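You operate a simulated robot arm through the tools that you are given. There is no shell and no other tool. Be economical: measure what you need, move in short steps, check, and stop when the job is done.

You run a simulated two-armed robot. Do the job below in one go: nothing can be reset, and whatever is moved stays where it is left.

TASK
Pick up the jug with one hand, pass it to the other hand and put it on the low shelf under the lamp cabinet. Set down upright: jug.

The check looks at the end state, three seconds after you hand in, the way a careful person would. Anything else that was tipped, shoved, dropped, spilled or broken makes it a failure.

THE ROBOT
Two 7-joint arms with two-finger parallel grippers on one trunk, on a base that drives. Base frame: it is fixed to the floor where the robot stands at the start and does not move with it; the origin is under the middle of the robot, x ahead of it, y to its left, z up; the surface under the hand at the start is at about z = 0.8. Units: m, rad, N and s.
The left shoulder is at the start at [0.077, 0.182, 1.062], the right one opposite. With the tool pointing down near the work surface each hand reaches from about 0.32 to 0.76 m from the robot's upright axis, wherever it stands, measured 20 degrees to its own side. Places, roughly: low shelf under the lamp cabinet [0.7, -2.9, 0.3]. Payload 3.91 kg a hand.
Tool frame (each hand has its own): the origin (TCP) lies between the finger pads and is the grasp point; the fingertips stand 0.03 m ahead of it; z points along the fingers, y is the line along which they close. The gripper opens to 0.11 m. The fingers are 0.02 m wide and 0.01 m thick; the gripper's body (0.048 by 0.112 m) begins 0.055 m behind the TCP.
Orientation is told as [roll, pitch, yaw] about the base's x, y, z axes, in that order, counted from this pose: with the fingers straight down and closing along the base's y, the tool's x points along the base's -x, its y along +y and its z along -z.

THE INTERFACE
- The arms move only by the tool apply_moves. It takes "left_rows", "right_rows" or both (then of equal length, played together; a hand with none holds still); each is a list of rows, each a list of 7 numbers: the finger opening in m, from 0 to 0.11, then the shift along the tool's x, y, z in m, then the turn, a rotation vector about the tool's x, y, z in rad. In form: [[fingers, tx, ty, tz, wx, wy, wz], ...]. A call has 1 to 10 rows; each row shifts and turns the commanded pose from where the row before left it, along the tool's axes as they then stand. Each row takes 0.2 s and may step no farther than 0.05 m and 0.15 rad from the row before; otherwise, or with a gripper value out of range, the whole call is refused. Where a pose cannot be reached the arm comes as near as it can. A force on the tool above 40 N (or 10 N above the force at the start of the call, whichever is more), or a blocked arm, ends the call early, and 0.2 s more pass. Each finger travels about 0.072 m/s and halts on what it meets, pressing with about 41 N; the grip force reading is that of the motor and also rises with nothing between the fingers. The clock runs only during rows and for 0.2 s after the last one: add rows that do not move to give the fingers time. It gives the time, the measured TCP pose, the force on the tool (base axes), the opening and the grip force at its end, in the units of the frame above (readings bear some noise), with the torque about the TCP (base axes, N m) and any sound that the robot's microphone picked up.
- Cameras (640 x 400 px; columns grow to the right, rows downward): "scene" is now at [0.2285, 0.016, 1.2595]; the picture's right is [0.17, -0.99, 0.00], its down [-0.46, -0.08, -0.88] and it looks along [0.87, 0.15, -0.47] (base axes); focal length 255 px, centre (320, 200). "left" rides on the left gripper at [0.072, -0.017, -0.103] in its tool frame; the picture's right is [0.23, 0.97, 0.00], its down [-0.76, 0.18, -0.62] and it looks along [-0.61, 0.14, 0.78] (tool axes); focal length 222 px, centre (320, 200). "right" rides on the right gripper at [0.072, 0.017, -0.103] in its tool frame; the picture's right is [-0.23, 0.97, 0.00], its down [-0.76, -0.18, -0.62] and it looks along [-0.61, -0.14, 0.78] (tool axes); focal length 222 px, centre (320, 200). There is no depth. A picture from a camera that has moved, and an enlarged one, comes with that camera's place and axes in the base frame and with its lens.
- snapshot(camera): a new picture of that camera. It takes no simulated time.
- move_column(by): slides the trunk up (or, below 0, down) by that many m; the arms and the scene camera ride with it, the base frame stays. It gives what a move gives, with no picture.
- steer(legs): drives the robot by 1 to 6 legs, each [ahead, left, turn to the left] in m, m and rad, along the robot's own axes; the way and the turn of a leg run together, so that a leg with both is an arc; at most 1.5 m and 3.142 rad a leg. The arms and the cameras ride along, it lands a little off, and it stops where it bumps. It gives what a move gives.
- turn_head(pan, tilt): turns the head with the scene camera to pan (to the left, within 1.396 rad either way) and tilt (down, from -0.506 to 1.204), counted from straight ahead of the robot. It gives what a move gives.
- close_up(camera, box): a new picture of the part [left, top, right, bottom] of that camera's present view, enlarged. It takes no simulated time.
- job_done(): hands the job in; it is judged then, once.

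Go step by step. Nothing tells you exact positions but the pictures and the camera data: compare them with the known pose of the tool, close in by small moves and look again before you grip or let go. The budget is 120 turns and 88 pictures, counting those below and the enlarged ones. Unless the task says otherwise, let go and move clear before handing in, and close with one line.

The tools are called after "Emit:" by a JSON object that holds its "fn" and its "kwargs". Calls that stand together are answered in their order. apply_moves: Moves the arms, as the interface text tells. Its arguments: {"type":"object","properties":{"left_rows":{"type":"array"},"right_rows":{"type":"array"}},"required":[]} The other tools are called the same way: move_column (by) slides the trunk up or down; steer (legs) drives the base; turn_head (pan, tilt) turns the head that bears the scene camera; snapshot (camera) takes a picture; close_up (camera, box) takes an enlarged picture of a part of a camera's view; job_done () hands the job in.

At the start:

```text
time: 0.0
left_tool_pos: [0.4141, 0.3283, 1.0474]
left_tool_rot: [0.0, 0.001, 0.001]
left_ft_force: [0.5, 0.3, 0.4]
left_torque: [0.0, -0.02, 0.02]
left_gripper_width: 0.1098
left_finger_force: 0.1
right_tool_pos: [0.4186, -0.1072, 1.1166]
right_tool_rot: [-0.001, 0.001, -0.002]
right_ft_force: [-0.4, -0.2, -0.6]
right_torque: [-0.01, -0.01, 0.01]
right_gripper_width: 0.1099
right_finger_force: 0.0
trunk travel left (down, up): [-0.325, 0.189]
robot x, y, heading: [0.003, -0.0018, -0.001]
head pan, tilt: [0.171, 0.485]
```

scene: 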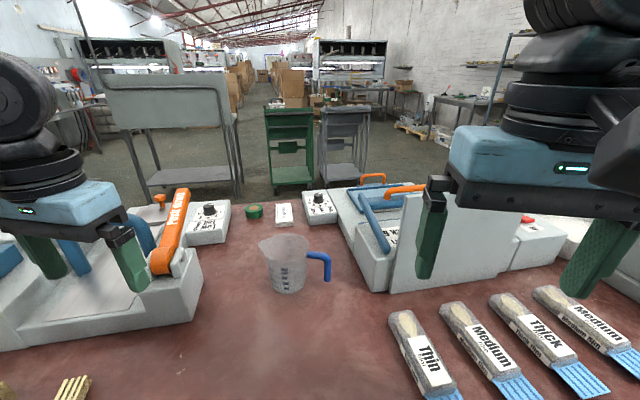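
right: 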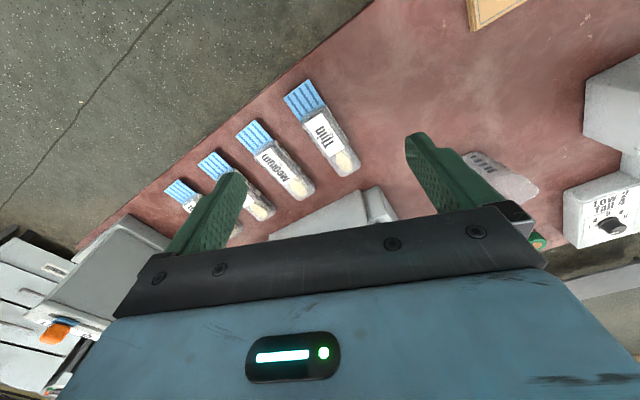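
left: 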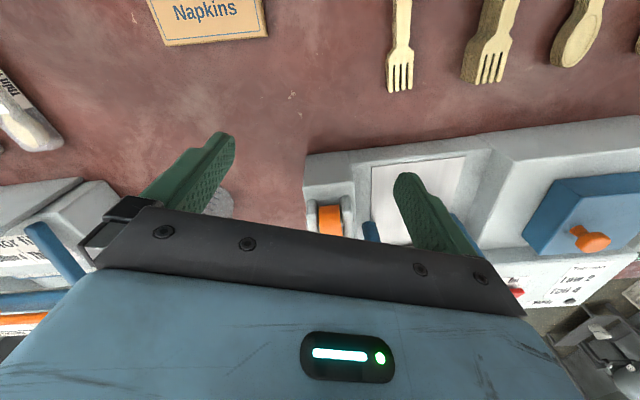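

I see a translucent measuring jug near (0.65, 0.16) on the table, its blue handle pointing right. I'll look closer at it and then at the target shelf to the right.

Emit:
{"fn": "close_up", "kwargs": {"camera": "scene", "box": [230, 200, 358, 310]}}

Emit:
{"fn": "turn_head", "kwargs": {"pan": -1.35, "tilt": 0.3}}

Emit:
{"fn": "snapshot", "kwargs": {"camera": "scene"}}

```text
3.64 times, centred on (294, 255) of scene
camera zoom: at [0.2285, 0.016, 1.2595], right [0.17, -0.99, 0.0], down [-0.46, -0.08, -0.88], along [0.87, 0.15, -0.47], focal length 927 px, centre (414, 0)
```

zoom: 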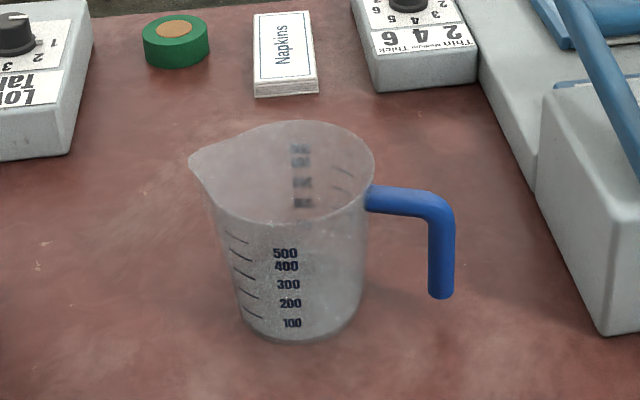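

```text
time: 1.6
left_tool_pos: [0.4142, 0.3284, 1.0474]
left_tool_rot: [-0.002, 0.001, 0.003]
left_ft_force: [-0.1, -0.7, -0.1]
left_torque: [0.03, -0.02, -0.02]
left_gripper_width: 0.1102
left_finger_force: 0.0
right_tool_pos: [0.4189, -0.1071, 1.1163]
right_tool_rot: [0.001, 0.0, -0.001]
right_ft_force: [0.2, 0.2, -0.3]
right_torque: [0.01, -0.01, 0.0]
right_gripper_width: 0.11
right_finger_force: 0.1
trunk travel left (down, up): [-0.325, 0.189]
robot x, y, heading: [-0.0032, 0.0031, 0.006]
head pan, tilt: [-1.349, 0.3]
```

```text
83 pictures are left
camera scene: at [0.1591, -0.0906, 1.2766], right [-0.98, -0.22, 0.0], down [-0.07, 0.29, -0.96], along [0.21, -0.93, -0.3], focal length 255 px, centre (320, 200)
```

scene: 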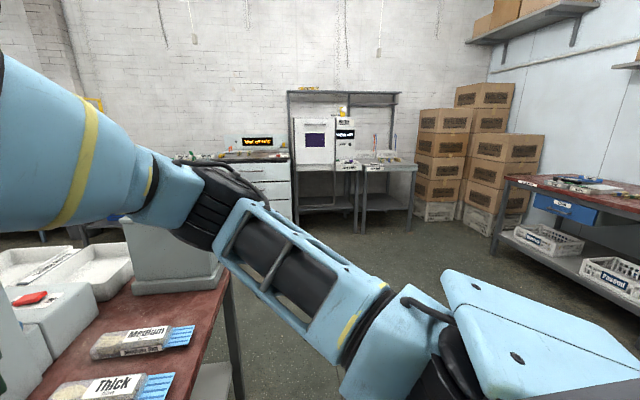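

The target is the shelf under the bench with the cabinet, around pixel (328, 205). I'll zoom in on it.

Emit:
{"fn": "close_up", "kwargs": {"camera": "scene", "box": [270, 80, 430, 240]}}

Emit:
{"fn": "turn_head", "kwargs": {"pan": 0.1, "tilt": 0.6}}

Emit:
{"fn": "snapshot", "kwargs": {"camera": "scene"}}

```text
2.50 times, centred on (350, 160) of scene
camera zoom: at [0.1591, -0.0906, 1.2766], right [-0.98, -0.22, 0.0], down [-0.07, 0.29, -0.96], along [0.21, -0.93, -0.3], focal length 637 px, centre (245, 300)
```

zoom: 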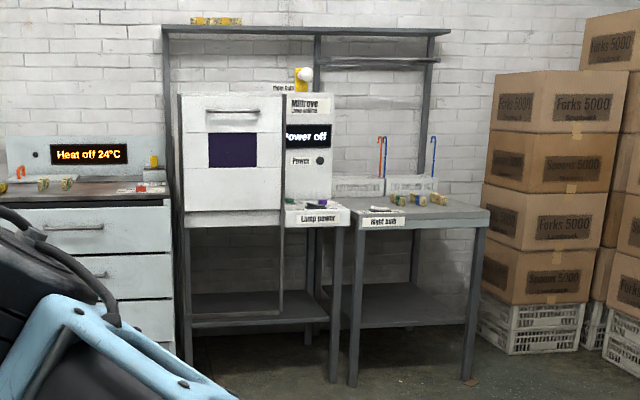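

```text
time: 3.2
left_tool_pos: [0.4137, 0.3289, 1.0466]
left_tool_rot: [0.0, 0.0, 0.001]
left_ft_force: [-0.2, -0.1, 0.9]
left_torque: [0.03, 0.01, -0.01]
left_gripper_width: 0.11
left_finger_force: 0.1
right_tool_pos: [0.4177, -0.1074, 1.1163]
right_tool_rot: [0.0, -0.001, -0.003]
right_ft_force: [0.7, 0.1, 0.2]
right_torque: [-0.01, 0.0, 0.0]
right_gripper_width: 0.1099
right_finger_force: 0.2
trunk travel left (down, up): [-0.325, 0.189]
robot x, y, heading: [-0.0007, 0.0004, -0.002]
head pan, tilt: [0.099, 0.6]
```

```text
81 pictures are left
camera scene: at [0.2265, 0.0092, 1.2491], right [0.1, -1.0, 0.0], down [-0.56, -0.06, -0.83], along [0.82, 0.08, -0.56], focal length 255 px, centre (320, 200)
```

scene: 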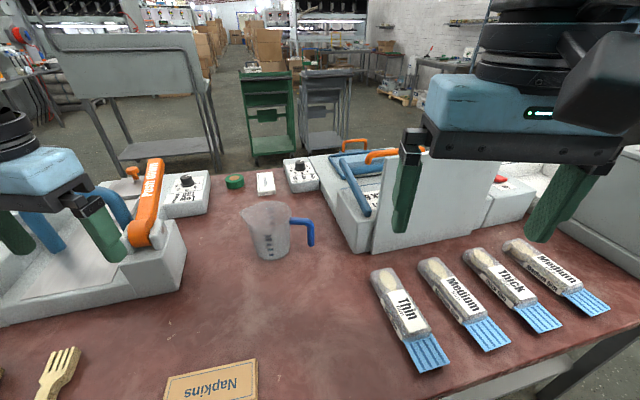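

The shelf is an open low shelf under the bench, with about 0.45 m of clearance. My plan is that the left hand grips the jug's rim wall from above on the near side, then the right hand takes the handle horizontally. First I move the left hand near the jug and turn it.

Emit:
{"fn": "apply_moves", "kwargs": {"left_rows": [[0.11, -0.03, -0.025, 0, 0, 0, 0], [0.11, -0.03, -0.025, 0, 0, 0, 0], [0.11, -0.03, -0.025, 0, 0, 0, 0], [0.11, -0.03, -0.025, 0, 0, 0, 0], [0.11, -0.02, -0.03, 0, 0, 0, 0], [0.11, 0, -0.03, 0, 0, 0, -0.143], [0.11, 0, 0, 0, 0, 0, -0.143], [0.11, 0, 0, 0, 0, 0, -0.143], [0.11, 0, 0, 0, 0, 0, -0.143], [0.11, 0, 0, 0, 0, 0, -0.143]]}}

Emit:
{"fn": "apply_moves", "kwargs": {"left_rows": [[0.11, 0, 0, 0, 0, 0, -0.143], [0.11, 0, 0, 0, 0, 0, -0.143], [0.11, 0, 0, 0, 0, 0, -0.143], [0.11, 0, 0, 0, 0, 0, -0.143], [0.11, 0, 0, 0, 0, 0, -0.143], [0.11, 0, 0, 0, 0, 0, -0.143], [0.11, 0, 0, 0, 0, 0, 0]]}}

Emit:
{"fn": "snapshot", "kwargs": {"camera": "left"}}

Emit:
{"fn": "snapshot", "kwargs": {"camera": "scene"}}

```text
time: 5.4
left_tool_pos: [0.5381, 0.1883, 1.0458]
left_tool_rot: [0.0, 0.0, 0.719]
left_ft_force: [0.2, -0.5, -0.4]
left_torque: [0.02, -0.03, 0.0]
left_gripper_width: 0.1103
left_finger_force: 0.0
left hand out of reach, approached as far as the arm can: row 6
right_tool_pos: [0.4184, -0.1087, 1.116]
right_tool_rot: [0.001, 0.0, -0.002]
right_ft_force: [0.0, 0.3, -1.2]
right_torque: [0.02, 0.01, 0.0]
right_gripper_width: 0.1097
right_finger_force: 0.1
trunk travel left (down, up): [-0.325, 0.189]
robot x, y, heading: [-0.0002, -0.0027, -0.0]
head pan, tilt: [0.099, 0.6]
```

```text
time: 7.0
left_tool_pos: [0.5392, 0.1876, 1.0461]
left_tool_rot: [0.0, 0.001, 1.577]
left_ft_force: [-0.7, -0.1, -0.2]
left_torque: [0.04, 0.04, -0.02]
left_gripper_width: 0.1102
left_finger_force: 0.0
right_tool_pos: [0.4181, -0.1078, 1.1162]
right_tool_rot: [0.001, 0.002, -0.001]
right_ft_force: [0.1, 0.5, 0.6]
right_torque: [-0.02, 0.0, 0.01]
right_gripper_width: 0.1103
right_finger_force: 0.2
trunk travel left (down, up): [-0.325, 0.189]
robot x, y, heading: [-0.0001, 0.0024, -0.007]
head pan, tilt: [0.099, 0.6]
```

```text
80 pictures are left
camera left: at [0.5559, 0.1169, 1.1495], right [-0.97, -0.23, 0.0], down [-0.18, 0.76, 0.62], along [-0.14, 0.61, -0.78], focal length 222 px, centre (320, 200)
```

left: 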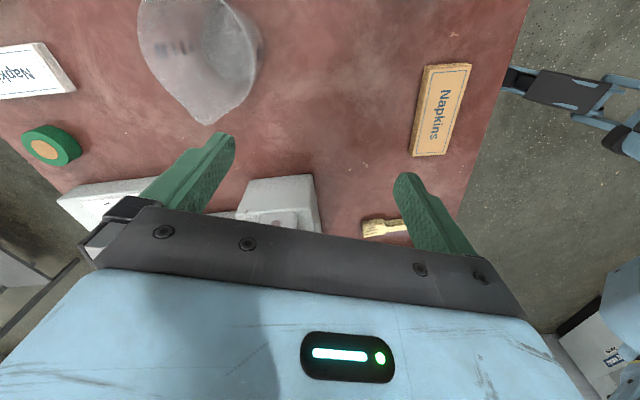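

```text
79 pictures are left
camera scene: at [0.2265, 0.0093, 1.2491], right [0.1, -1.0, 0.0], down [-0.56, -0.06, -0.83], along [0.82, 0.08, -0.56], focal length 255 px, centre (320, 200)
```

scene: 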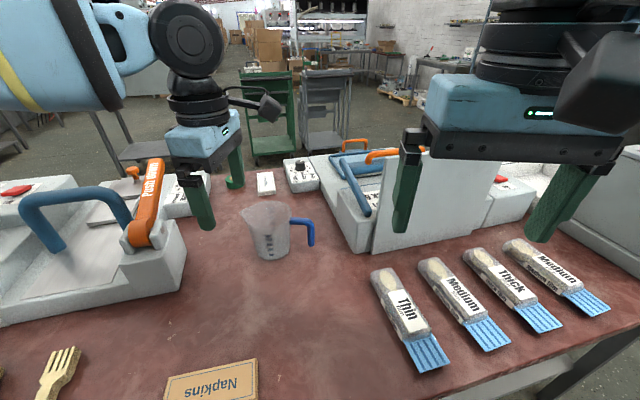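

The jug sits near (0.66, 0.165) with its rim at about z = 0.91, and the near rim is at x ≈ 0.605. The reach was limited at this height, so I lower the hand first and check.

Emit:
{"fn": "apply_moves", "kwargs": {"left_rows": [[0.09, 0, 0, 0.035, 0, 0, 0], [0.09, 0, 0, 0.035, 0, 0, 0], [0.09, 0, 0, 0, 0, 0, 0]]}}

Emit:
{"fn": "apply_moves", "kwargs": {"left_rows": [[0.09, 0.01, -0.02, 0, 0, 0, 0], [0.09, 0.01, -0.02, 0, 0, 0, 0], [0.09, 0, 0, 0, 0, 0, 0]]}}

Emit:
{"fn": "snapshot", "kwargs": {"camera": "left"}}

```text
time: 7.8
left_tool_pos: [0.5395, 0.1895, 0.9763]
left_tool_rot: [-0.003, 0.0, 1.576]
left_ft_force: [-0.6, 0.2, 0.3]
left_torque: [-0.04, 0.0, 0.01]
left_gripper_width: 0.0899
left_finger_force: 0.1
right_tool_pos: [0.4185, -0.1088, 1.1173]
right_tool_rot: [0.0, 0.001, -0.001]
right_ft_force: [-0.7, -0.4, 0.1]
right_torque: [-0.04, 0.03, 0.0]
right_gripper_width: 0.11
right_finger_force: 0.2
trunk travel left (down, up): [-0.325, 0.189]
robot x, y, heading: [-0.001, 0.0026, -0.002]
head pan, tilt: [0.099, 0.6]
```

```text
time: 8.6
left_tool_pos: [0.5607, 0.1785, 0.9759]
left_tool_rot: [0.0, -0.002, 1.577]
left_ft_force: [-0.5, 0.4, 0.0]
left_torque: [-0.01, -0.02, 0.0]
left_gripper_width: 0.0898
left_finger_force: 0.1
left hand out of reach, approached as far as the arm can: row 2
right_tool_pos: [0.4191, -0.1085, 1.1155]
right_tool_rot: [-0.001, 0.0, -0.002]
right_ft_force: [0.1, -1.2, -0.1]
right_torque: [-0.01, 0.0, 0.0]
right_gripper_width: 0.1099
right_finger_force: 0.1
trunk travel left (down, up): [-0.325, 0.189]
robot x, y, heading: [-0.0003, 0.0007, 0.003]
head pan, tilt: [0.099, 0.6]
```

```text
78 pictures are left
camera left: at [0.5771, 0.1069, 1.0808], right [-0.97, -0.23, 0.0], down [-0.18, 0.76, 0.62], along [-0.14, 0.61, -0.78], focal length 222 px, centre (320, 200)
```

left: 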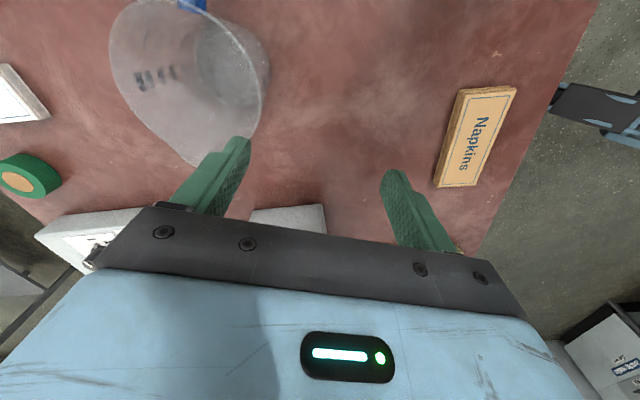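

The reach runs out at this height, so I'll raise the trunk and bring the hand down relative to it.

Emit:
{"fn": "move_column", "kwargs": {"by": 0.13}}

Emit:
{"fn": "apply_moves", "kwargs": {"left_rows": [[0.09, 0, 0, 0.045, 0, 0, 0], [0.09, 0, 0, 0.045, 0, 0, 0], [0.09, 0, 0, 0.04, 0, 0, 0], [0.09, 0, -0.02, 0, 0, 0, 0], [0.09, 0, -0.02, 0, 0, 0, 0], [0.09, 0, 0, 0, 0, 0, 0]]}}

Emit:
{"fn": "snapshot", "kwargs": {"camera": "left"}}

Emit:
{"fn": "snapshot", "kwargs": {"camera": "scene"}}

```text
time: 10.2
left_tool_pos: [0.5415, 0.1793, 1.2016]
left_tool_rot: [-0.179, 0.001, 1.572]
left_ft_force: [0.1, -0.3, 0.4]
left_torque: [0.0, -0.02, -0.01]
left_gripper_width: 0.0897
left_finger_force: 0.1
right_tool_pos: [0.4182, -0.1076, 1.2463]
right_tool_rot: [0.001, 0.001, 0.0]
right_ft_force: [1.3, 0.0, -0.2]
right_torque: [0.02, -0.01, -0.01]
right_gripper_width: 0.1101
right_finger_force: 0.0
trunk travel left (down, up): [-0.455, 0.059]
robot x, y, heading: [0.0023, 0.0012, 0.005]
head pan, tilt: [0.099, 0.6]
```

```text
time: 11.6
left_tool_pos: [0.5852, 0.1879, 1.0783]
left_tool_rot: [-0.179, 0.001, 1.574]
left_ft_force: [-0.4, 0.5, -0.1]
left_torque: [-0.03, -0.01, -0.01]
left_gripper_width: 0.0898
left_finger_force: 0.1
left hand out of reach, approached as far as the arm can: row 4, 5
right_tool_pos: [0.4188, -0.1094, 1.2477]
right_tool_rot: [0.001, 0.001, -0.001]
right_ft_force: [0.4, 0.3, -0.6]
right_torque: [-0.02, 0.01, 0.02]
right_gripper_width: 0.1102
right_finger_force: 0.0
trunk travel left (down, up): [-0.455, 0.059]
robot x, y, heading: [0.0011, 0.0, 0.001]
head pan, tilt: [0.099, 0.6]
```

```text
77 pictures are left
camera left: at [0.5814, 0.1166, 1.1838], right [-0.96, -0.23, -0.17], down [-0.29, 0.76, 0.58], along [0.0, 0.61, -0.8], focal length 222 px, centre (320, 200)
```

left: 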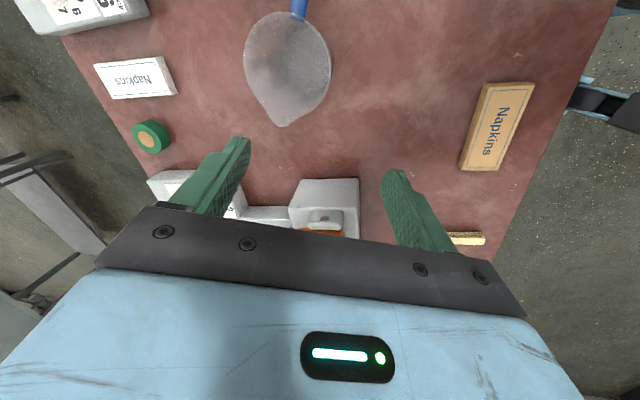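

```text
76 pictures are left
camera scene: at [0.1677, 0.0091, 1.3956], right [0.1, -1.0, 0.0], down [-0.56, -0.06, -0.83], along [0.82, 0.08, -0.56], focal length 255 px, centre (320, 200)
```

scene: 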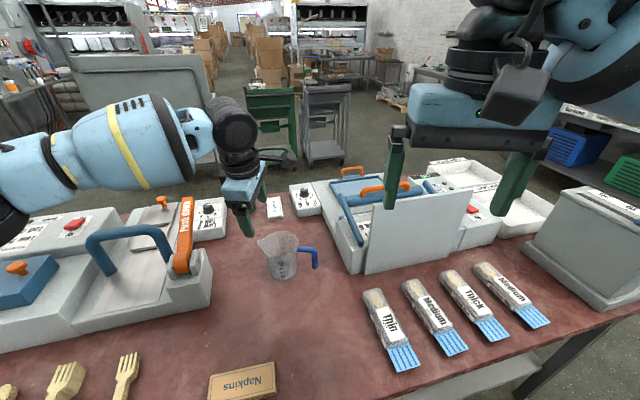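

The hand now tilts about 10° forward, which happens to match the jug's wall taper, so I'll keep it. I shift right a little and descend partway.

Emit:
{"fn": "apply_moves", "kwargs": {"left_rows": [[0.08, 0.012, 0, 0.03, 0, 0, 0], [0.08, 0.011, 0, 0.03, 0, 0, 0], [0.08, 0, 0, 0.03, 0, 0, 0], [0.08, 0, 0, 0, 0, 0, 0]]}}

Emit:
{"fn": "snapshot", "kwargs": {"camera": "left"}}

Emit:
{"fn": "close_up", "kwargs": {"camera": "scene", "box": [200, 170, 360, 300]}}

```text
time: 12.6
left_tool_pos: [0.588, 0.1909, 1.0499]
left_tool_rot: [-0.179, 0.0, 1.576]
left_ft_force: [0.1, 0.3, 0.6]
left_torque: [-0.03, 0.0, -0.01]
left_gripper_width: 0.0801
left_finger_force: 0.1
left hand out of reach, approached as far as the arm can: row 1, 2, 3
right_tool_pos: [0.4179, -0.1077, 1.2458]
right_tool_rot: [0.0, 0.002, -0.002]
right_ft_force: [-1.0, 0.2, 0.0]
right_torque: [0.04, -0.01, -0.03]
right_gripper_width: 0.1104
right_finger_force: 0.1
trunk travel left (down, up): [-0.455, 0.059]
robot x, y, heading: [0.0017, 0.0014, 0.001]
head pan, tilt: [0.099, 0.6]
```

```text
75 pictures are left
camera left: at [0.586, 0.1187, 1.1555], right [-0.96, -0.23, -0.17], down [-0.29, 0.76, 0.58], along [0.0, 0.61, -0.8], focal length 222 px, centre (320, 200)
```

left: 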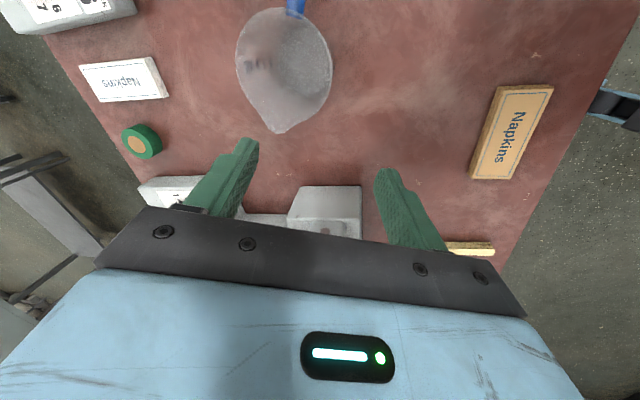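

```text
3.08 times, centred on (280, 235) of scene
camera zoom: at [0.1674, 0.0091, 1.3956], right [0.1, -1.0, 0.0], down [-0.56, -0.06, -0.83], along [0.82, 0.08, -0.56], focal length 784 px, centre (443, 92)
```

zoom: 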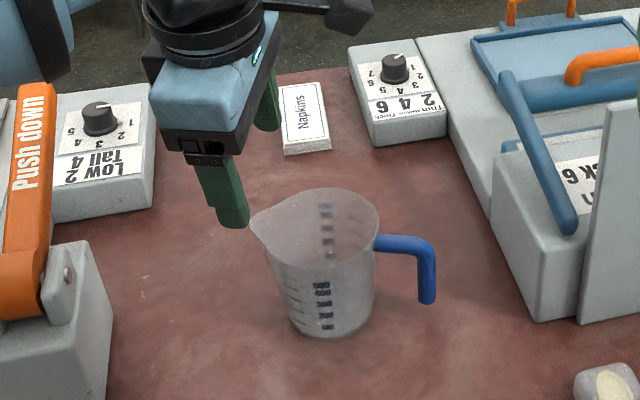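

The arm seems limited by the wrist yaw rather than distance alone. I'll straighten the tilt and turn the yaw back to about 0.8 rad, then test the reach.

Emit:
{"fn": "apply_moves", "kwargs": {"left_rows": [[0.08, 0, 0.02, 0, -0.09, 0, 0], [0.08, 0, 0.02, 0, -0.089, 0, 0], [0.08, 0, 0, 0, 0, 0, 0.15], [0.08, 0, 0, 0, 0, 0, 0.15], [0.08, 0, 0, 0, 0, 0, 0.15], [0.08, 0, 0, 0, 0, 0, 0.15], [0.08, 0, 0, 0, 0, 0, 0.15], [0.08, 0, 0, 0, 0, 0, 0]]}}

Emit:
{"fn": "apply_moves", "kwargs": {"left_rows": [[0.08, 0, 0, 0.03, 0, 0, 0], [0.08, 0, 0, 0.03, 0, 0, 0], [0.08, 0, 0, 0, 0, 0, 0]]}}

```text
time: 14.4
left_tool_pos: [0.5501, 0.191, 1.0452]
left_tool_rot: [0.001, 0.0, 0.823]
left_ft_force: [-0.5, -0.6, 0.2]
left_torque: [-0.03, 0.0, 0.0]
left_gripper_width: 0.0797
left_finger_force: 0.1
right_tool_pos: [0.4179, -0.1065, 1.2464]
right_tool_rot: [-0.002, 0.001, -0.002]
right_ft_force: [-0.3, 0.0, 0.3]
right_torque: [0.01, -0.03, 0.01]
right_gripper_width: 0.11
right_finger_force: 0.0
trunk travel left (down, up): [-0.455, 0.059]
robot x, y, heading: [0.0001, 0.0012, -0.001]
head pan, tilt: [0.099, 0.6]
```

```text
time: 15.2
left_tool_pos: [0.5522, 0.191, 0.9858]
left_tool_rot: [-0.003, 0.001, 0.825]
left_ft_force: [0.1, 0.4, -0.2]
left_torque: [-0.01, 0.02, 0.01]
left_gripper_width: 0.0799
left_finger_force: 0.1
right_tool_pos: [0.4181, -0.1081, 1.2463]
right_tool_rot: [-0.001, 0.0, -0.002]
right_ft_force: [-0.1, -0.2, -1.0]
right_torque: [-0.02, 0.0, 0.0]
right_gripper_width: 0.11
right_finger_force: 0.1
trunk travel left (down, up): [-0.455, 0.059]
robot x, y, heading: [-0.0002, -0.0011, -0.002]
head pan, tilt: [0.099, 0.6]
```

Emit:
{"fn": "apply_moves", "kwargs": {"left_rows": [[0.08, -0.017, -0.018, 0, 0, 0, 0], [0.08, -0.017, -0.018, 0, 0, 0, 0], [0.08, 0, 0, 0, 0, 0, 0]]}}

Emit:
{"fn": "snapshot", "kwargs": {"camera": "left"}}

Emit:
{"fn": "snapshot", "kwargs": {"camera": "scene"}}

```text
time: 16.0
left_tool_pos: [0.577, 0.2145, 0.989]
left_tool_rot: [-0.003, -0.001, 0.825]
left_ft_force: [0.4, -0.7, -0.8]
left_torque: [-0.01, 0.01, 0.0]
left_gripper_width: 0.08
left_finger_force: 0.0
left hand out of reach, approached as far as the arm can: row 1, 2
right_tool_pos: [0.4181, -0.108, 1.2462]
right_tool_rot: [0.0, -0.001, -0.001]
right_ft_force: [0.7, 0.5, 0.1]
right_torque: [0.01, -0.01, -0.01]
right_gripper_width: 0.11
right_finger_force: 0.1
trunk travel left (down, up): [-0.455, 0.059]
robot x, y, heading: [-0.0, -0.0024, 0.001]
head pan, tilt: [0.099, 0.6]
```

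```text
73 pictures are left
camera left: at [0.5383, 0.1504, 1.0926], right [-0.87, 0.49, 0.0], down [0.39, 0.68, 0.62], along [0.31, 0.54, -0.78], focal length 222 px, centre (320, 200)
```

left: 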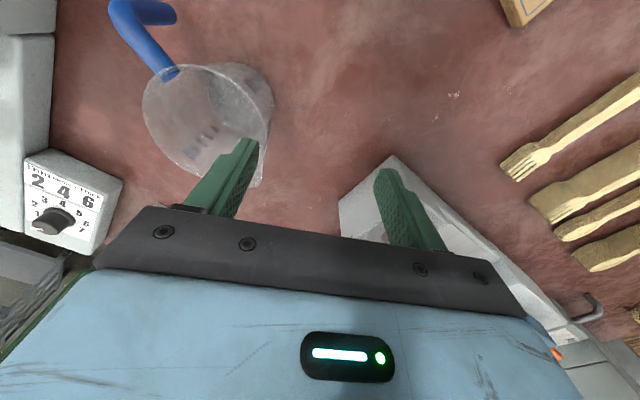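

```text
72 pictures are left
camera scene: at [0.1678, 0.0092, 1.3955], right [0.1, -1.0, 0.0], down [-0.56, -0.06, -0.83], along [0.82, 0.08, -0.56], focal length 255 px, centre (320, 200)
```

scene: 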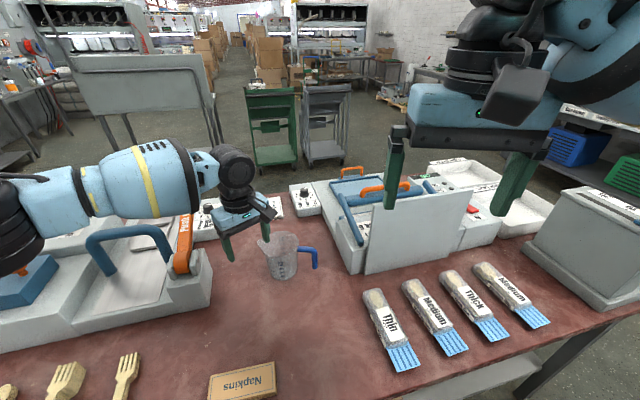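

The reach is short at this height, so driving the base forward a little would help. I'll look down to check the clearance to the table edge.

Emit:
{"fn": "turn_head", "kwargs": {"pan": 0.0, "tilt": 1.2}}

Emit:
{"fn": "snapshot", "kwargs": {"camera": "scene"}}

```text
time: 17.0
left_tool_pos: [0.576, 0.2142, 0.9886]
left_tool_rot: [-0.004, -0.001, 0.824]
left_ft_force: [0.7, 0.2, 0.2]
left_torque: [0.02, -0.02, 0.0]
left_gripper_width: 0.08
left_finger_force: 0.1
right_tool_pos: [0.4178, -0.1071, 1.2461]
right_tool_rot: [-0.002, -0.001, -0.002]
right_ft_force: [-0.6, 0.6, 0.2]
right_torque: [0.0, 0.04, 0.04]
right_gripper_width: 0.1097
right_finger_force: 0.0
trunk travel left (down, up): [-0.455, 0.059]
robot x, y, heading: [-0.0018, 0.0037, 0.001]
head pan, tilt: [0.0, 1.201]
```

```text
71 pictures are left
camera scene: at [0.1358, 0.0005, 1.351], right [0.0, -1.0, 0.0], down [-0.93, 0.0, -0.36], along [0.36, 0.0, -0.93], focal length 255 px, centre (320, 200)
```

scene: 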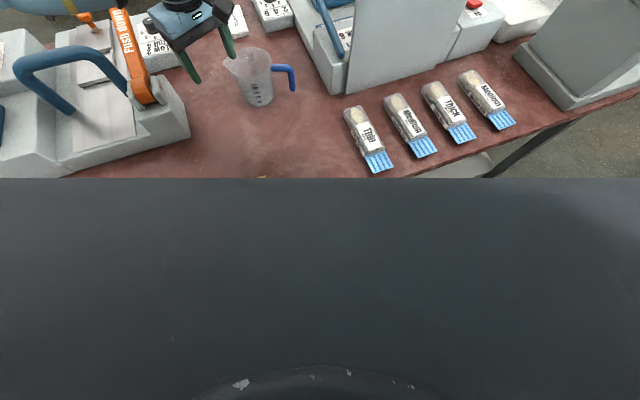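

Emit:
{"fn": "turn_head", "kwargs": {"pan": 0.9, "tilt": 0.75}}

Emit:
{"fn": "snapshot", "kwargs": {"camera": "scene"}}

Emit:
{"fn": "snapshot", "kwargs": {"camera": "right"}}

```text
time: 18.2
left_tool_pos: [0.5756, 0.2143, 0.988]
left_tool_rot: [-0.004, 0.0, 0.825]
left_ft_force: [1.0, -0.5, -0.7]
left_torque: [0.01, -0.01, 0.01]
left_gripper_width: 0.08
left_finger_force: 0.0
right_tool_pos: [0.4183, -0.1076, 1.2477]
right_tool_rot: [0.001, 0.0, 0.0]
right_ft_force: [-0.9, -0.5, -0.5]
right_torque: [-0.01, -0.02, 0.0]
right_gripper_width: 0.11
right_finger_force: 0.0
trunk travel left (down, up): [-0.455, 0.059]
robot x, y, heading: [0.0001, -0.0021, -0.001]
head pan, tilt: [0.901, 0.75]
```

```text
70 pictures are left
camera scene: at [0.1314, 0.0654, 1.3826], right [0.78, -0.62, 0.0], down [-0.42, -0.53, -0.73], along [0.45, 0.57, -0.68], focal length 255 px, centre (320, 200)
```

scene: 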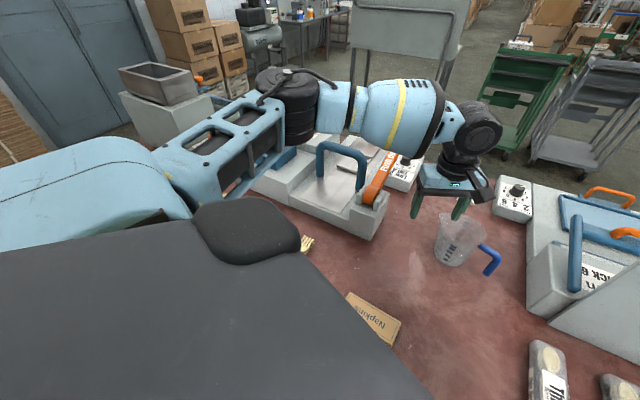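

```text
69 pictures are left
camera right: at [0.3475, -0.0912, 1.3506], right [0.23, 0.97, 0.0], down [0.76, -0.18, 0.62], along [0.61, -0.14, -0.78], focal length 222 px, centre (320, 200)
```

right: 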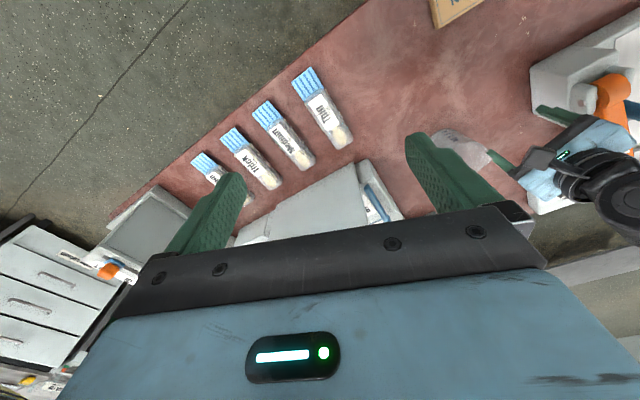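

The left elbow swings out well above the slicer, and the hand is clear above the rim. I'll back the hand up 3 cm higher and drive forward 0.08 m.

Emit:
{"fn": "apply_moves", "kwargs": {"left_rows": [[0.08, 0, 0, -0.03, 0, 0, 0], [0.08, 0, 0, 0, 0, 0, 0]]}}

Emit:
{"fn": "steer", "kwargs": {"legs": [[0.08, 0, 0]]}}

Emit:
{"fn": "snapshot", "kwargs": {"camera": "scene"}}

```text
time: 18.8
left_tool_pos: [0.5751, 0.2152, 1.017]
left_tool_rot: [0.0, 0.002, 0.823]
left_ft_force: [-1.3, -0.2, 0.4]
left_torque: [-0.01, 0.02, 0.0]
left_gripper_width: 0.0801
left_finger_force: 0.0
right_tool_pos: [0.4187, -0.108, 1.2463]
right_tool_rot: [-0.002, -0.002, -0.002]
right_ft_force: [-0.3, -0.3, -0.4]
right_torque: [0.0, 0.02, -0.03]
right_gripper_width: 0.1102
right_finger_force: 0.1
trunk travel left (down, up): [-0.455, 0.059]
robot x, y, heading: [-0.0036, -0.0037, 0.001]
head pan, tilt: [0.901, 0.75]
```

```text
time: 20.0
left_tool_pos: [0.6584, 0.2106, 1.0178]
left_tool_rot: [0.001, 0.0, 0.824]
left_ft_force: [-0.3, -0.7, -0.1]
left_torque: [0.0, 0.0, 0.0]
left_gripper_width: 0.08
left_finger_force: 0.0
right_tool_pos: [0.4997, -0.1118, 1.2466]
right_tool_rot: [0.002, 0.0, -0.006]
right_ft_force: [0.1, -0.3, -0.5]
right_torque: [0.0, -0.02, 0.0]
right_gripper_width: 0.1099
right_finger_force: 0.1
trunk travel left (down, up): [-0.455, 0.059]
robot x, y, heading: [0.0817, -0.0041, -0.002]
head pan, tilt: [0.901, 0.75]
stopped in leg 1: the robot was blocked; the commanded pose is now the measured one
```

```text
68 pictures are left
camera scene: at [0.2132, 0.0623, 1.3827], right [0.78, -0.62, 0.0], down [-0.42, -0.53, -0.73], along [0.46, 0.57, -0.68], focal length 255 px, centre (320, 200)
```

scene: 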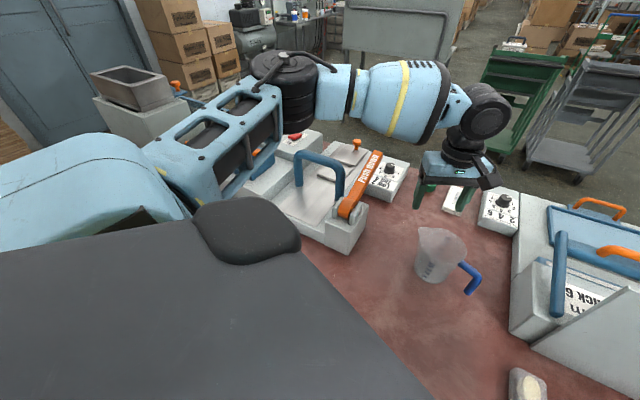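

Driving moved me 8 cm and touched something, but nothing shifted in view. Now I back off a hair, turn the left hand to 90° yaw and place it over the near rim.

Emit:
{"fn": "steer", "kwargs": {"legs": [[-0.01, 0, 0]]}}

Emit:
{"fn": "apply_moves", "kwargs": {"left_rows": [[0.08, 0.03, 0.003, 0, 0, 0, 0], [0.08, 0.03, 0.003, 0, 0, 0, 0], [0.08, 0, 0, 0, 0, 0, -0.149], [0.08, 0, 0, 0, 0, 0, -0.149], [0.08, 0, 0, 0, 0, 0, -0.149], [0.08, 0, 0, 0, 0, 0, -0.149], [0.08, 0, 0, 0, 0, 0, -0.149], [0.08, 0, 0, 0, 0, 0, 0]]}}

Emit:
{"fn": "snapshot", "kwargs": {"camera": "left"}}

```text
time: 20.8
left_tool_pos: [0.6494, 0.2124, 1.0172]
left_tool_rot: [0.001, 0.002, 0.823]
left_ft_force: [0.9, 0.0, 0.3]
left_torque: [-0.04, 0.02, -0.02]
left_gripper_width: 0.0798
left_finger_force: 0.1
right_tool_pos: [0.4918, -0.111, 1.2469]
right_tool_rot: [0.0, 0.004, -0.006]
right_ft_force: [-0.1, 0.5, 0.0]
right_torque: [0.0, 0.0, 0.0]
right_gripper_width: 0.1101
right_finger_force: 0.0
trunk travel left (down, up): [-0.455, 0.059]
robot x, y, heading: [0.0717, -0.0009, -0.004]
head pan, tilt: [0.901, 0.75]
```

```text
time: 22.6
left_tool_pos: [0.6036, 0.172, 1.0175]
left_tool_rot: [0.0, 0.001, 1.569]
left_ft_force: [-0.2, 0.8, 0.7]
left_torque: [-0.02, 0.0, -0.01]
left_gripper_width: 0.0801
left_finger_force: 0.1
right_tool_pos: [0.491, -0.1117, 1.2456]
right_tool_rot: [0.0, 0.003, -0.005]
right_ft_force: [0.5, -0.6, 0.8]
right_torque: [0.03, 0.0, 0.01]
right_gripper_width: 0.1098
right_finger_force: 0.0
trunk travel left (down, up): [-0.455, 0.059]
robot x, y, heading: [0.0745, -0.0028, 0.001]
head pan, tilt: [0.901, 0.75]
```

```text
67 pictures are left
camera left: at [0.6197, 0.1004, 1.1217], right [-0.97, -0.23, 0.0], down [-0.18, 0.76, 0.62], along [-0.14, 0.61, -0.78], focal length 222 px, centre (320, 200)
```

left: 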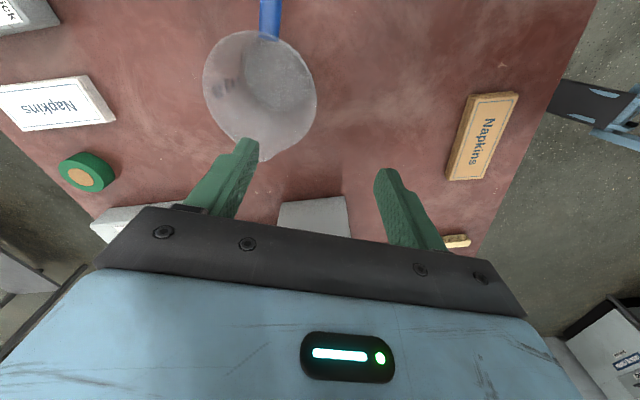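

The rim spans x 0.61–0.71, centred at (0.66, 0.163). I align with the near wall and descend so that one finger goes inside and one outside.

Emit:
{"fn": "apply_moves", "kwargs": {"left_rows": [[0.07, 0.007, -0.01, 0, 0, 0, 0], [0.07, 0, 0, 0.03, 0, 0, 0], [0.07, 0, 0, 0.03, 0, 0, 0], [0.07, 0, 0, 0, 0, 0, 0]]}}

Emit:
{"fn": "turn_head", "kwargs": {"pan": 0.3, "tilt": 0.75}}

Emit:
{"fn": "snapshot", "kwargs": {"camera": "left"}}

Emit:
{"fn": "close_up", "kwargs": {"camera": "scene", "box": [220, 80, 420, 240]}}

```text
time: 23.6
left_tool_pos: [0.6066, 0.1722, 0.9595]
left_tool_rot: [-0.001, 0.004, 1.568]
left_ft_force: [-1.1, 1.0, -0.2]
left_torque: [-0.05, 0.0, 0.0]
left_gripper_width: 0.0698
left_finger_force: 0.1
left hand out of reach, approached as far as the arm can: row 1, 3
right_tool_pos: [0.4903, -0.1111, 1.2459]
right_tool_rot: [0.0, 0.001, -0.005]
right_ft_force: [0.6, 0.3, -0.4]
right_torque: [-0.01, -0.01, -0.01]
right_gripper_width: 0.11
right_finger_force: 0.1
trunk travel left (down, up): [-0.455, 0.059]
robot x, y, heading: [0.0748, -0.003, -0.005]
head pan, tilt: [0.901, 0.75]
```

```text
time: 24.6
left_tool_pos: [0.6063, 0.1733, 0.9605]
left_tool_rot: [-0.002, 0.003, 1.568]
left_ft_force: [-0.6, 0.2, 0.1]
left_torque: [-0.01, 0.03, 0.01]
left_gripper_width: 0.0697
left_finger_force: 0.1
right_tool_pos: [0.4906, -0.1107, 1.2461]
right_tool_rot: [-0.001, 0.002, -0.005]
right_ft_force: [-0.2, 0.9, 0.4]
right_torque: [-0.01, 0.0, -0.03]
right_gripper_width: 0.11
right_finger_force: 0.1
trunk travel left (down, up): [-0.455, 0.059]
robot x, y, heading: [0.0718, -0.0055, -0.005]
head pan, tilt: [0.3, 0.75]
```

```text
66 pictures are left
camera left: at [0.6217, 0.1015, 1.0637], right [-0.97, -0.22, 0.0], down [-0.18, 0.76, 0.62], along [-0.14, 0.61, -0.78], focal length 222 px, centre (320, 200)
```

left: 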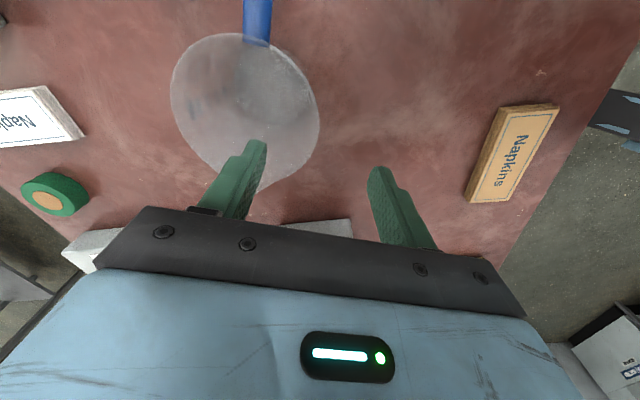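

```text
2.50 times, centred on (320, 160) of scene
camera zoom: at [0.2319, 0.0221, 1.3827], right [0.29, -0.96, 0.0], down [-0.65, -0.2, -0.73], along [0.7, 0.21, -0.68], focal length 637 px, centre (320, 300)
```

zoom: 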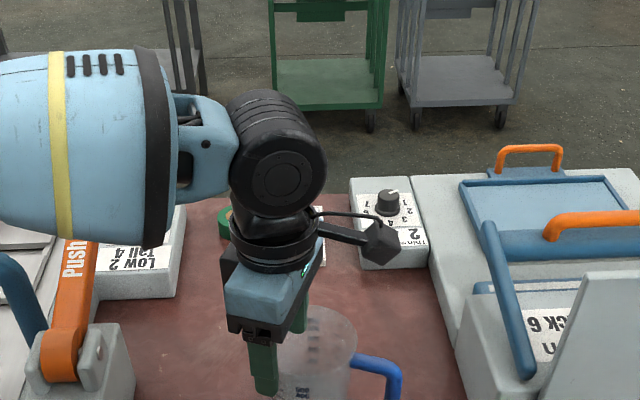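

Emit:
{"fn": "apply_moves", "kwargs": {"left_rows": [[0.07, 0, 0, 0.02, 0, 0, 0], [0.07, 0, 0, 0.02, 0, 0, 0], [0.07, 0.003, -0.004, 0.01, 0, 0, 0], [0.07, 0, 0, 0, 0, 0, 0]]}}

Emit:
{"fn": "snapshot", "kwargs": {"camera": "left"}}

Emit:
{"fn": "close_up", "kwargs": {"camera": "scene", "box": [260, 140, 380, 260]}}

```text
time: 25.6
left_tool_pos: [0.5984, 0.1847, 0.9139]
left_tool_rot: [0.001, 0.002, 1.566]
left_ft_force: [0.6, 0.6, 1.0]
left_torque: [0.01, -0.01, 0.0]
left_gripper_width: 0.0699
left_finger_force: 0.2
left hand out of reach, approached as far as the arm can: row 1, 2, 3
right_tool_pos: [0.4901, -0.1109, 1.2467]
right_tool_rot: [0.001, 0.004, -0.005]
right_ft_force: [0.1, 0.7, -0.1]
right_torque: [0.0, 0.01, -0.01]
right_gripper_width: 0.1102
right_finger_force: 0.0
trunk travel left (down, up): [-0.455, 0.059]
robot x, y, heading: [0.0729, -0.002, -0.003]
head pan, tilt: [0.3, 0.75]
```

```text
64 pictures are left
camera left: at [0.6152, 0.1123, 1.0182], right [-0.97, -0.22, 0.0], down [-0.18, 0.76, 0.62], along [-0.14, 0.61, -0.78], focal length 222 px, centre (320, 200)
```

left: 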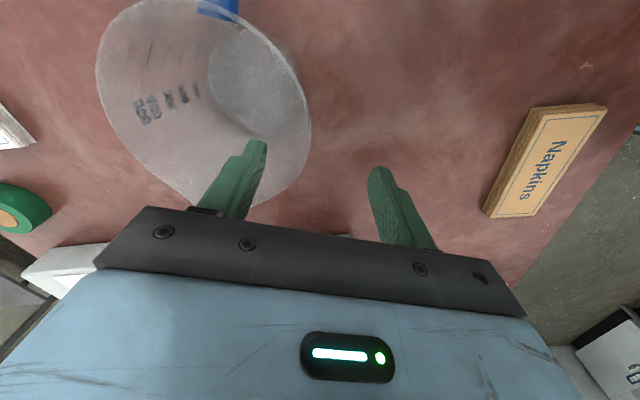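

```text
3.33 times, centred on (320, 200) of scene
camera zoom: at [0.2319, 0.022, 1.3827], right [0.29, -0.96, 0.0], down [-0.65, -0.2, -0.73], along [0.7, 0.21, -0.68], focal length 849 px, centre (320, 200)
```

zoom: 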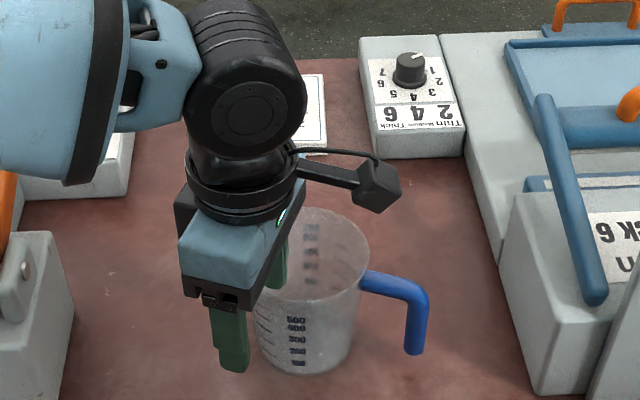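

Going down with the trunk raised pushes the hand back, so the raised trunk is the wrong direction. I lift the hand out straight up and lower the trunk again.

Emit:
{"fn": "apply_moves", "kwargs": {"left_rows": [[0.07, 0, 0, -0.04, 0, 0, 0], [0.07, 0, 0, -0.04, 0, 0, 0], [0.07, 0, 0, -0.04, 0, 0, 0], [0.07, 0, 0, -0.04, 0, 0, 0], [0.07, 0, 0, -0.04, 0, 0, 0], [0.07, 0, 0, 0, 0, 0, 0]]}}

Emit:
{"fn": "move_column", "kwargs": {"by": -0.13}}

```text
time: 27.0
left_tool_pos: [0.5997, 0.1858, 1.1162]
left_tool_rot: [0.003, 0.001, 1.568]
left_ft_force: [-0.3, -0.1, -0.6]
left_torque: [0.02, -0.01, 0.01]
left_gripper_width: 0.0699
left_finger_force: 0.1
right_tool_pos: [0.4915, -0.1109, 1.246]
right_tool_rot: [0.0, 0.003, -0.005]
right_ft_force: [0.4, -0.2, -0.2]
right_torque: [-0.01, -0.01, -0.02]
right_gripper_width: 0.11
right_finger_force: 0.1
trunk travel left (down, up): [-0.455, 0.059]
robot x, y, heading: [0.0724, -0.001, -0.006]
head pan, tilt: [0.3, 0.75]
```

```text
time: 28.5
left_tool_pos: [0.598, 0.1844, 0.9843]
left_tool_rot: [-0.001, 0.001, 1.568]
left_ft_force: [0.1, 0.3, 0.4]
left_torque: [-0.01, 0.01, -0.01]
left_gripper_width: 0.0702
left_finger_force: 0.1
right_tool_pos: [0.4909, -0.1114, 1.1176]
right_tool_rot: [-0.001, -0.001, -0.005]
right_ft_force: [0.6, 0.7, 0.3]
right_torque: [0.0, -0.02, 0.02]
right_gripper_width: 0.11
right_finger_force: 0.1
trunk travel left (down, up): [-0.325, 0.189]
robot x, y, heading: [0.0737, -0.0033, -0.003]
head pan, tilt: [0.3, 0.75]
```

Now I test the alignment move at this trunk height.

Emit:
{"fn": "apply_moves", "kwargs": {"left_rows": [[0.07, 0.01, -0.008, 0, 0, 0, 0], [0.07, 0.01, -0.008, 0, 0, 0, 0], [0.07, 0, 0, 0.02, 0, 0, 0], [0.07, 0, 0, 0, 0, 0, 0]]}}

```text
time: 29.5
left_tool_pos: [0.6146, 0.163, 0.9649]
left_tool_rot: [0.001, 0.001, 1.568]
left_ft_force: [0.6, -0.2, 0.6]
left_torque: [0.01, 0.01, -0.03]
left_gripper_width: 0.0698
left_finger_force: 0.0
right_tool_pos: [0.4906, -0.1107, 1.1169]
right_tool_rot: [0.001, 0.002, -0.006]
right_ft_force: [-0.9, 0.1, -0.5]
right_torque: [0.02, 0.0, 0.01]
right_gripper_width: 0.1098
right_finger_force: 0.0
trunk travel left (down, up): [-0.325, 0.189]
robot x, y, heading: [0.0739, -0.0011, -0.007]
head pan, tilt: [0.3, 0.75]
```

That reached (0.615, 0.163) with no trouble. I descend straight down.

Emit:
{"fn": "apply_moves", "kwargs": {"left_rows": [[0.07, 0, 0, 0.025, 0, 0, 0], [0.07, 0, 0, 0.025, 0, 0, 0], [0.07, 0, 0, 0.015, 0, 0, 0], [0.07, 0, 0, 0, 0, 0, 0]]}}

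Emit:
{"fn": "snapshot", "kwargs": {"camera": "left"}}

Emit:
{"fn": "close_up", "kwargs": {"camera": "scene", "box": [260, 100, 420, 220]}}

```text
time: 30.5
left_tool_pos: [0.6148, 0.1638, 0.8987]
left_tool_rot: [0.001, 0.001, 1.567]
left_ft_force: [1.0, -0.4, 0.2]
left_torque: [0.0, 0.0, 0.03]
left_gripper_width: 0.07
left_finger_force: 0.1
right_tool_pos: [0.4906, -0.1114, 1.1157]
right_tool_rot: [-0.001, 0.0, -0.005]
right_ft_force: [-0.2, -0.4, 0.1]
right_torque: [0.02, -0.02, 0.03]
right_gripper_width: 0.1101
right_finger_force: 0.0
trunk travel left (down, up): [-0.325, 0.189]
robot x, y, heading: [0.0698, -0.0, -0.004]
head pan, tilt: [0.3, 0.75]
```

```text
62 pictures are left
camera left: at [0.6307, 0.0916, 1.003], right [-0.97, -0.22, 0.0], down [-0.18, 0.76, 0.62], along [-0.14, 0.61, -0.78], focal length 222 px, centre (320, 200)
```

left: 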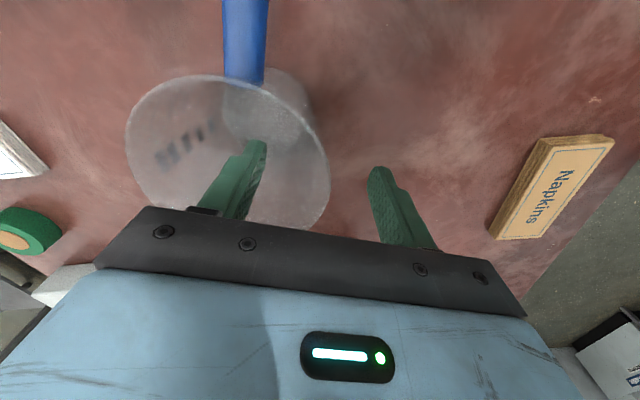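

```text
3.33 times, centred on (340, 160) of scene
camera zoom: at [0.2905, 0.0218, 1.2362], right [0.29, -0.96, 0.0], down [-0.65, -0.2, -0.73], along [0.7, 0.21, -0.68], focal length 849 px, centre (253, 333)
```

zoom: 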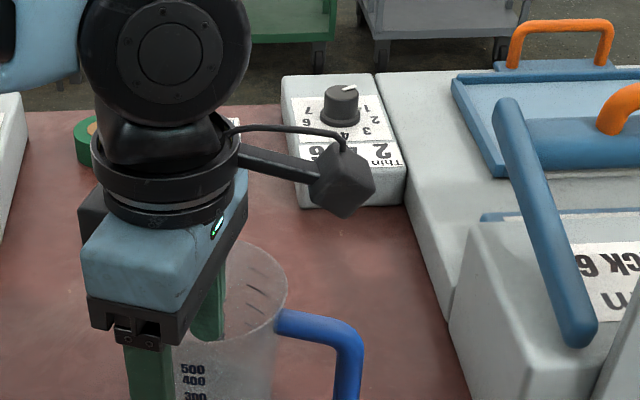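

The near wall is centred between the fingers. I close and check the grip.

Emit:
{"fn": "apply_moves", "kwargs": {"left_rows": [[0.03, 0, 0, 0, 0, 0, 0], [0.01, 0, 0, 0, 0, 0, 0], [0.0, 0, 0, 0, 0, 0, 0], [0.0, 0, 0, 0, 0, 0, 0], [0.0, 0, 0, 0, 0, 0, 0]]}}

Emit:
{"fn": "snapshot", "kwargs": {"camera": "left"}}

```text
time: 31.7
left_tool_pos: [0.6155, 0.1631, 0.902]
left_tool_rot: [-0.005, 0.002, 1.57]
left_ft_force: [4.2, 2.7, 15.9]
left_torque: [0.25, -1.86, 0.23]
left_gripper_width: 0.0044
left_finger_force: 41.1
right_tool_pos: [0.4896, -0.1114, 1.1164]
right_tool_rot: [0.0, 0.0, -0.004]
right_ft_force: [-0.3, -0.6, -0.3]
right_torque: [-0.02, 0.03, -0.01]
right_gripper_width: 0.11
right_finger_force: 0.0
trunk travel left (down, up): [-0.325, 0.189]
robot x, y, heading: [0.0728, -0.0005, -0.003]
head pan, tilt: [0.3, 0.75]
```

```text
60 pictures are left
camera left: at [0.6307, 0.0918, 1.0055], right [-0.97, -0.23, 0.0], down [-0.18, 0.76, 0.62], along [-0.14, 0.61, -0.78], focal length 222 px, centre (320, 200)
```

left: 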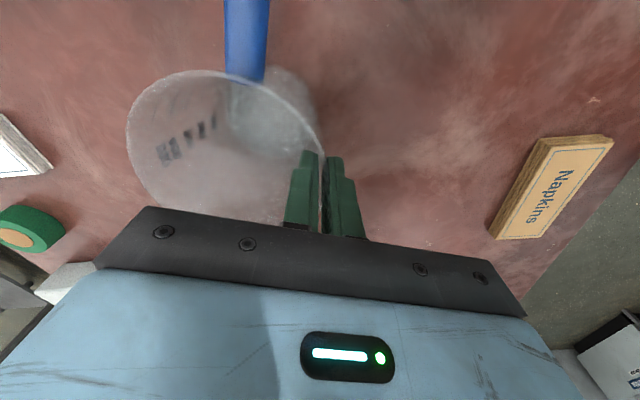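

The grip holds (4 mm wall). I lift straight up.

Emit:
{"fn": "apply_moves", "kwargs": {"left_rows": [[0.0, 0, 0, -0.015, 0, 0, 0], [0.0, 0, 0, -0.03, 0, 0, 0], [0.0, 0, 0, -0.03, 0, 0, 0], [0.0, 0, 0, -0.03, 0, 0, 0], [0.0, 0, 0, -0.03, 0, 0, 0], [0.0, 0, 0, 0, 0, 0, 0]]}}

Emit:
{"fn": "snapshot", "kwargs": {"camera": "scene"}}

```text
time: 33.1
left_tool_pos: [0.6165, 0.1717, 1.0337]
left_tool_rot: [0.001, 0.0, 1.57]
left_ft_force: [0.3, -0.7, -0.5]
left_torque: [0.01, 0.07, 0.01]
left_gripper_width: 0.0029
left_finger_force: 41.1
left hand out of reach, approached as far as the arm can: row 5
right_tool_pos: [0.4914, -0.1119, 1.1148]
right_tool_rot: [0.001, 0.002, -0.005]
right_ft_force: [0.2, 0.5, 0.4]
right_torque: [-0.01, -0.01, 0.02]
right_gripper_width: 0.1101
right_finger_force: 0.1
trunk travel left (down, up): [-0.325, 0.189]
robot x, y, heading: [0.071, -0.0051, -0.005]
head pan, tilt: [0.3, 0.75]
```

```text
59 pictures are left
camera scene: at [0.291, 0.0219, 1.2361], right [0.29, -0.96, 0.0], down [-0.65, -0.2, -0.73], along [0.7, 0.21, -0.68], focal length 255 px, centre (320, 200)
```

scene: 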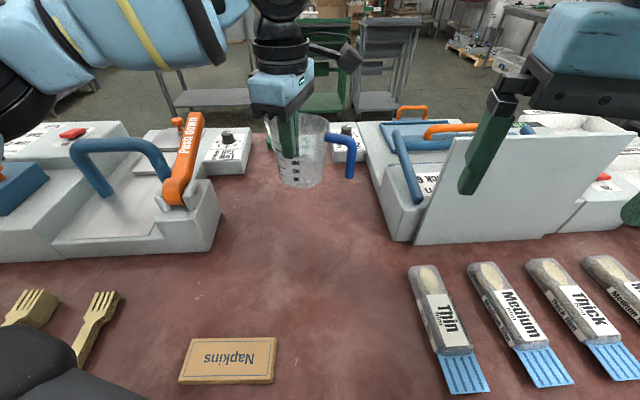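

The jug is lifted cleanly. I back the robot away from the table and turn the left hand so the handle faces back-right, toward the right arm.

Emit:
{"fn": "steer", "kwargs": {"legs": [[-0.3, 0, 0]]}}

Emit:
{"fn": "apply_moves", "kwargs": {"left_rows": [[0.0, 0, 0.02, 0, 0, 0, 0.14], [0.0, 0, 0.02, 0, 0, 0, 0.14], [0.0, 0, 0.02, 0, 0, 0, 0.14], [0.0, 0, 0, 0, 0, 0, 0.14], [0.0, 0, 0, 0, 0, 0, 0.14], [0.0, 0, 0, 0, 0, 0, 0]]}}

Emit:
{"fn": "turn_head", "kwargs": {"pan": 0.2, "tilt": 0.5}}

Emit:
{"fn": "snapshot", "kwargs": {"camera": "scene"}}

```text
time: 35.2
left_tool_pos: [0.32, 0.1683, 1.0332]
left_tool_rot: [0.0, -0.001, 1.563]
left_ft_force: [0.1, 0.2, -1.2]
left_torque: [0.02, 0.06, 0.0]
left_gripper_width: 0.0029
left_finger_force: 40.5
right_tool_pos: [0.1934, -0.1121, 1.1177]
right_tool_rot: [0.001, 0.0, -0.008]
right_ft_force: [-0.7, 0.4, -0.2]
right_torque: [-0.01, 0.0, 0.01]
right_gripper_width: 0.1102
right_finger_force: 0.1
trunk travel left (down, up): [-0.325, 0.189]
robot x, y, heading: [-0.2251, 0.0001, -0.008]
head pan, tilt: [0.3, 0.75]
```

```text
time: 36.6
left_tool_pos: [0.2621, 0.1771, 1.0352]
left_tool_rot: [0.0, 0.002, 0.863]
left_ft_force: [-0.4, -0.9, -1.2]
left_torque: [0.04, 0.03, -0.02]
left_gripper_width: 0.0028
left_finger_force: 41.1
right_tool_pos: [0.1948, -0.1124, 1.1157]
right_tool_rot: [0.0, 0.002, -0.01]
right_ft_force: [0.2, 0.4, -0.9]
right_torque: [0.0, -0.02, -0.01]
right_gripper_width: 0.1101
right_finger_force: 0.0
trunk travel left (down, up): [-0.325, 0.189]
robot x, y, heading: [-0.2245, -0.0017, -0.004]
head pan, tilt: [0.3, 0.75]
```

```text
time: 37.4
left_tool_pos: [0.2608, 0.1773, 1.0353]
left_tool_rot: [0.0, 0.0, 0.864]
left_ft_force: [0.9, 0.2, -1.0]
left_torque: [0.06, 0.0, 0.03]
left_gripper_width: 0.0028
left_finger_force: 41.0
right_tool_pos: [0.1948, -0.1114, 1.1165]
right_tool_rot: [0.001, 0.002, -0.009]
right_ft_force: [-0.3, 0.5, -0.5]
right_torque: [0.02, -0.02, -0.01]
right_gripper_width: 0.1102
right_finger_force: 0.1
trunk travel left (down, up): [-0.325, 0.189]
robot x, y, heading: [-0.2231, -0.0025, -0.004]
head pan, tilt: [0.201, 0.499]
```

```text
58 pictures are left
camera scene: at [0.0037, 0.016, 1.2581], right [0.19, -0.98, 0.0], down [-0.47, -0.09, -0.88], along [0.86, 0.17, -0.48], focal length 255 px, centre (320, 200)
```

scene: 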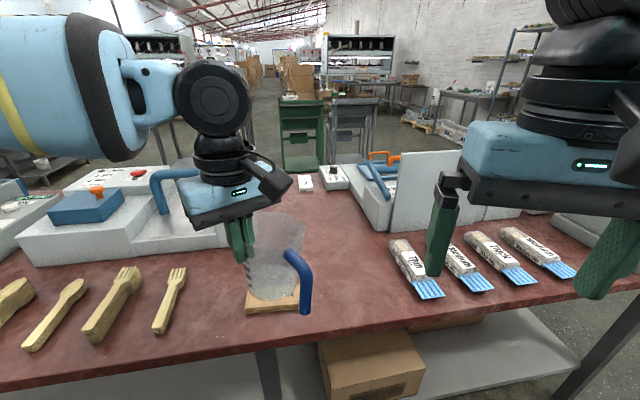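

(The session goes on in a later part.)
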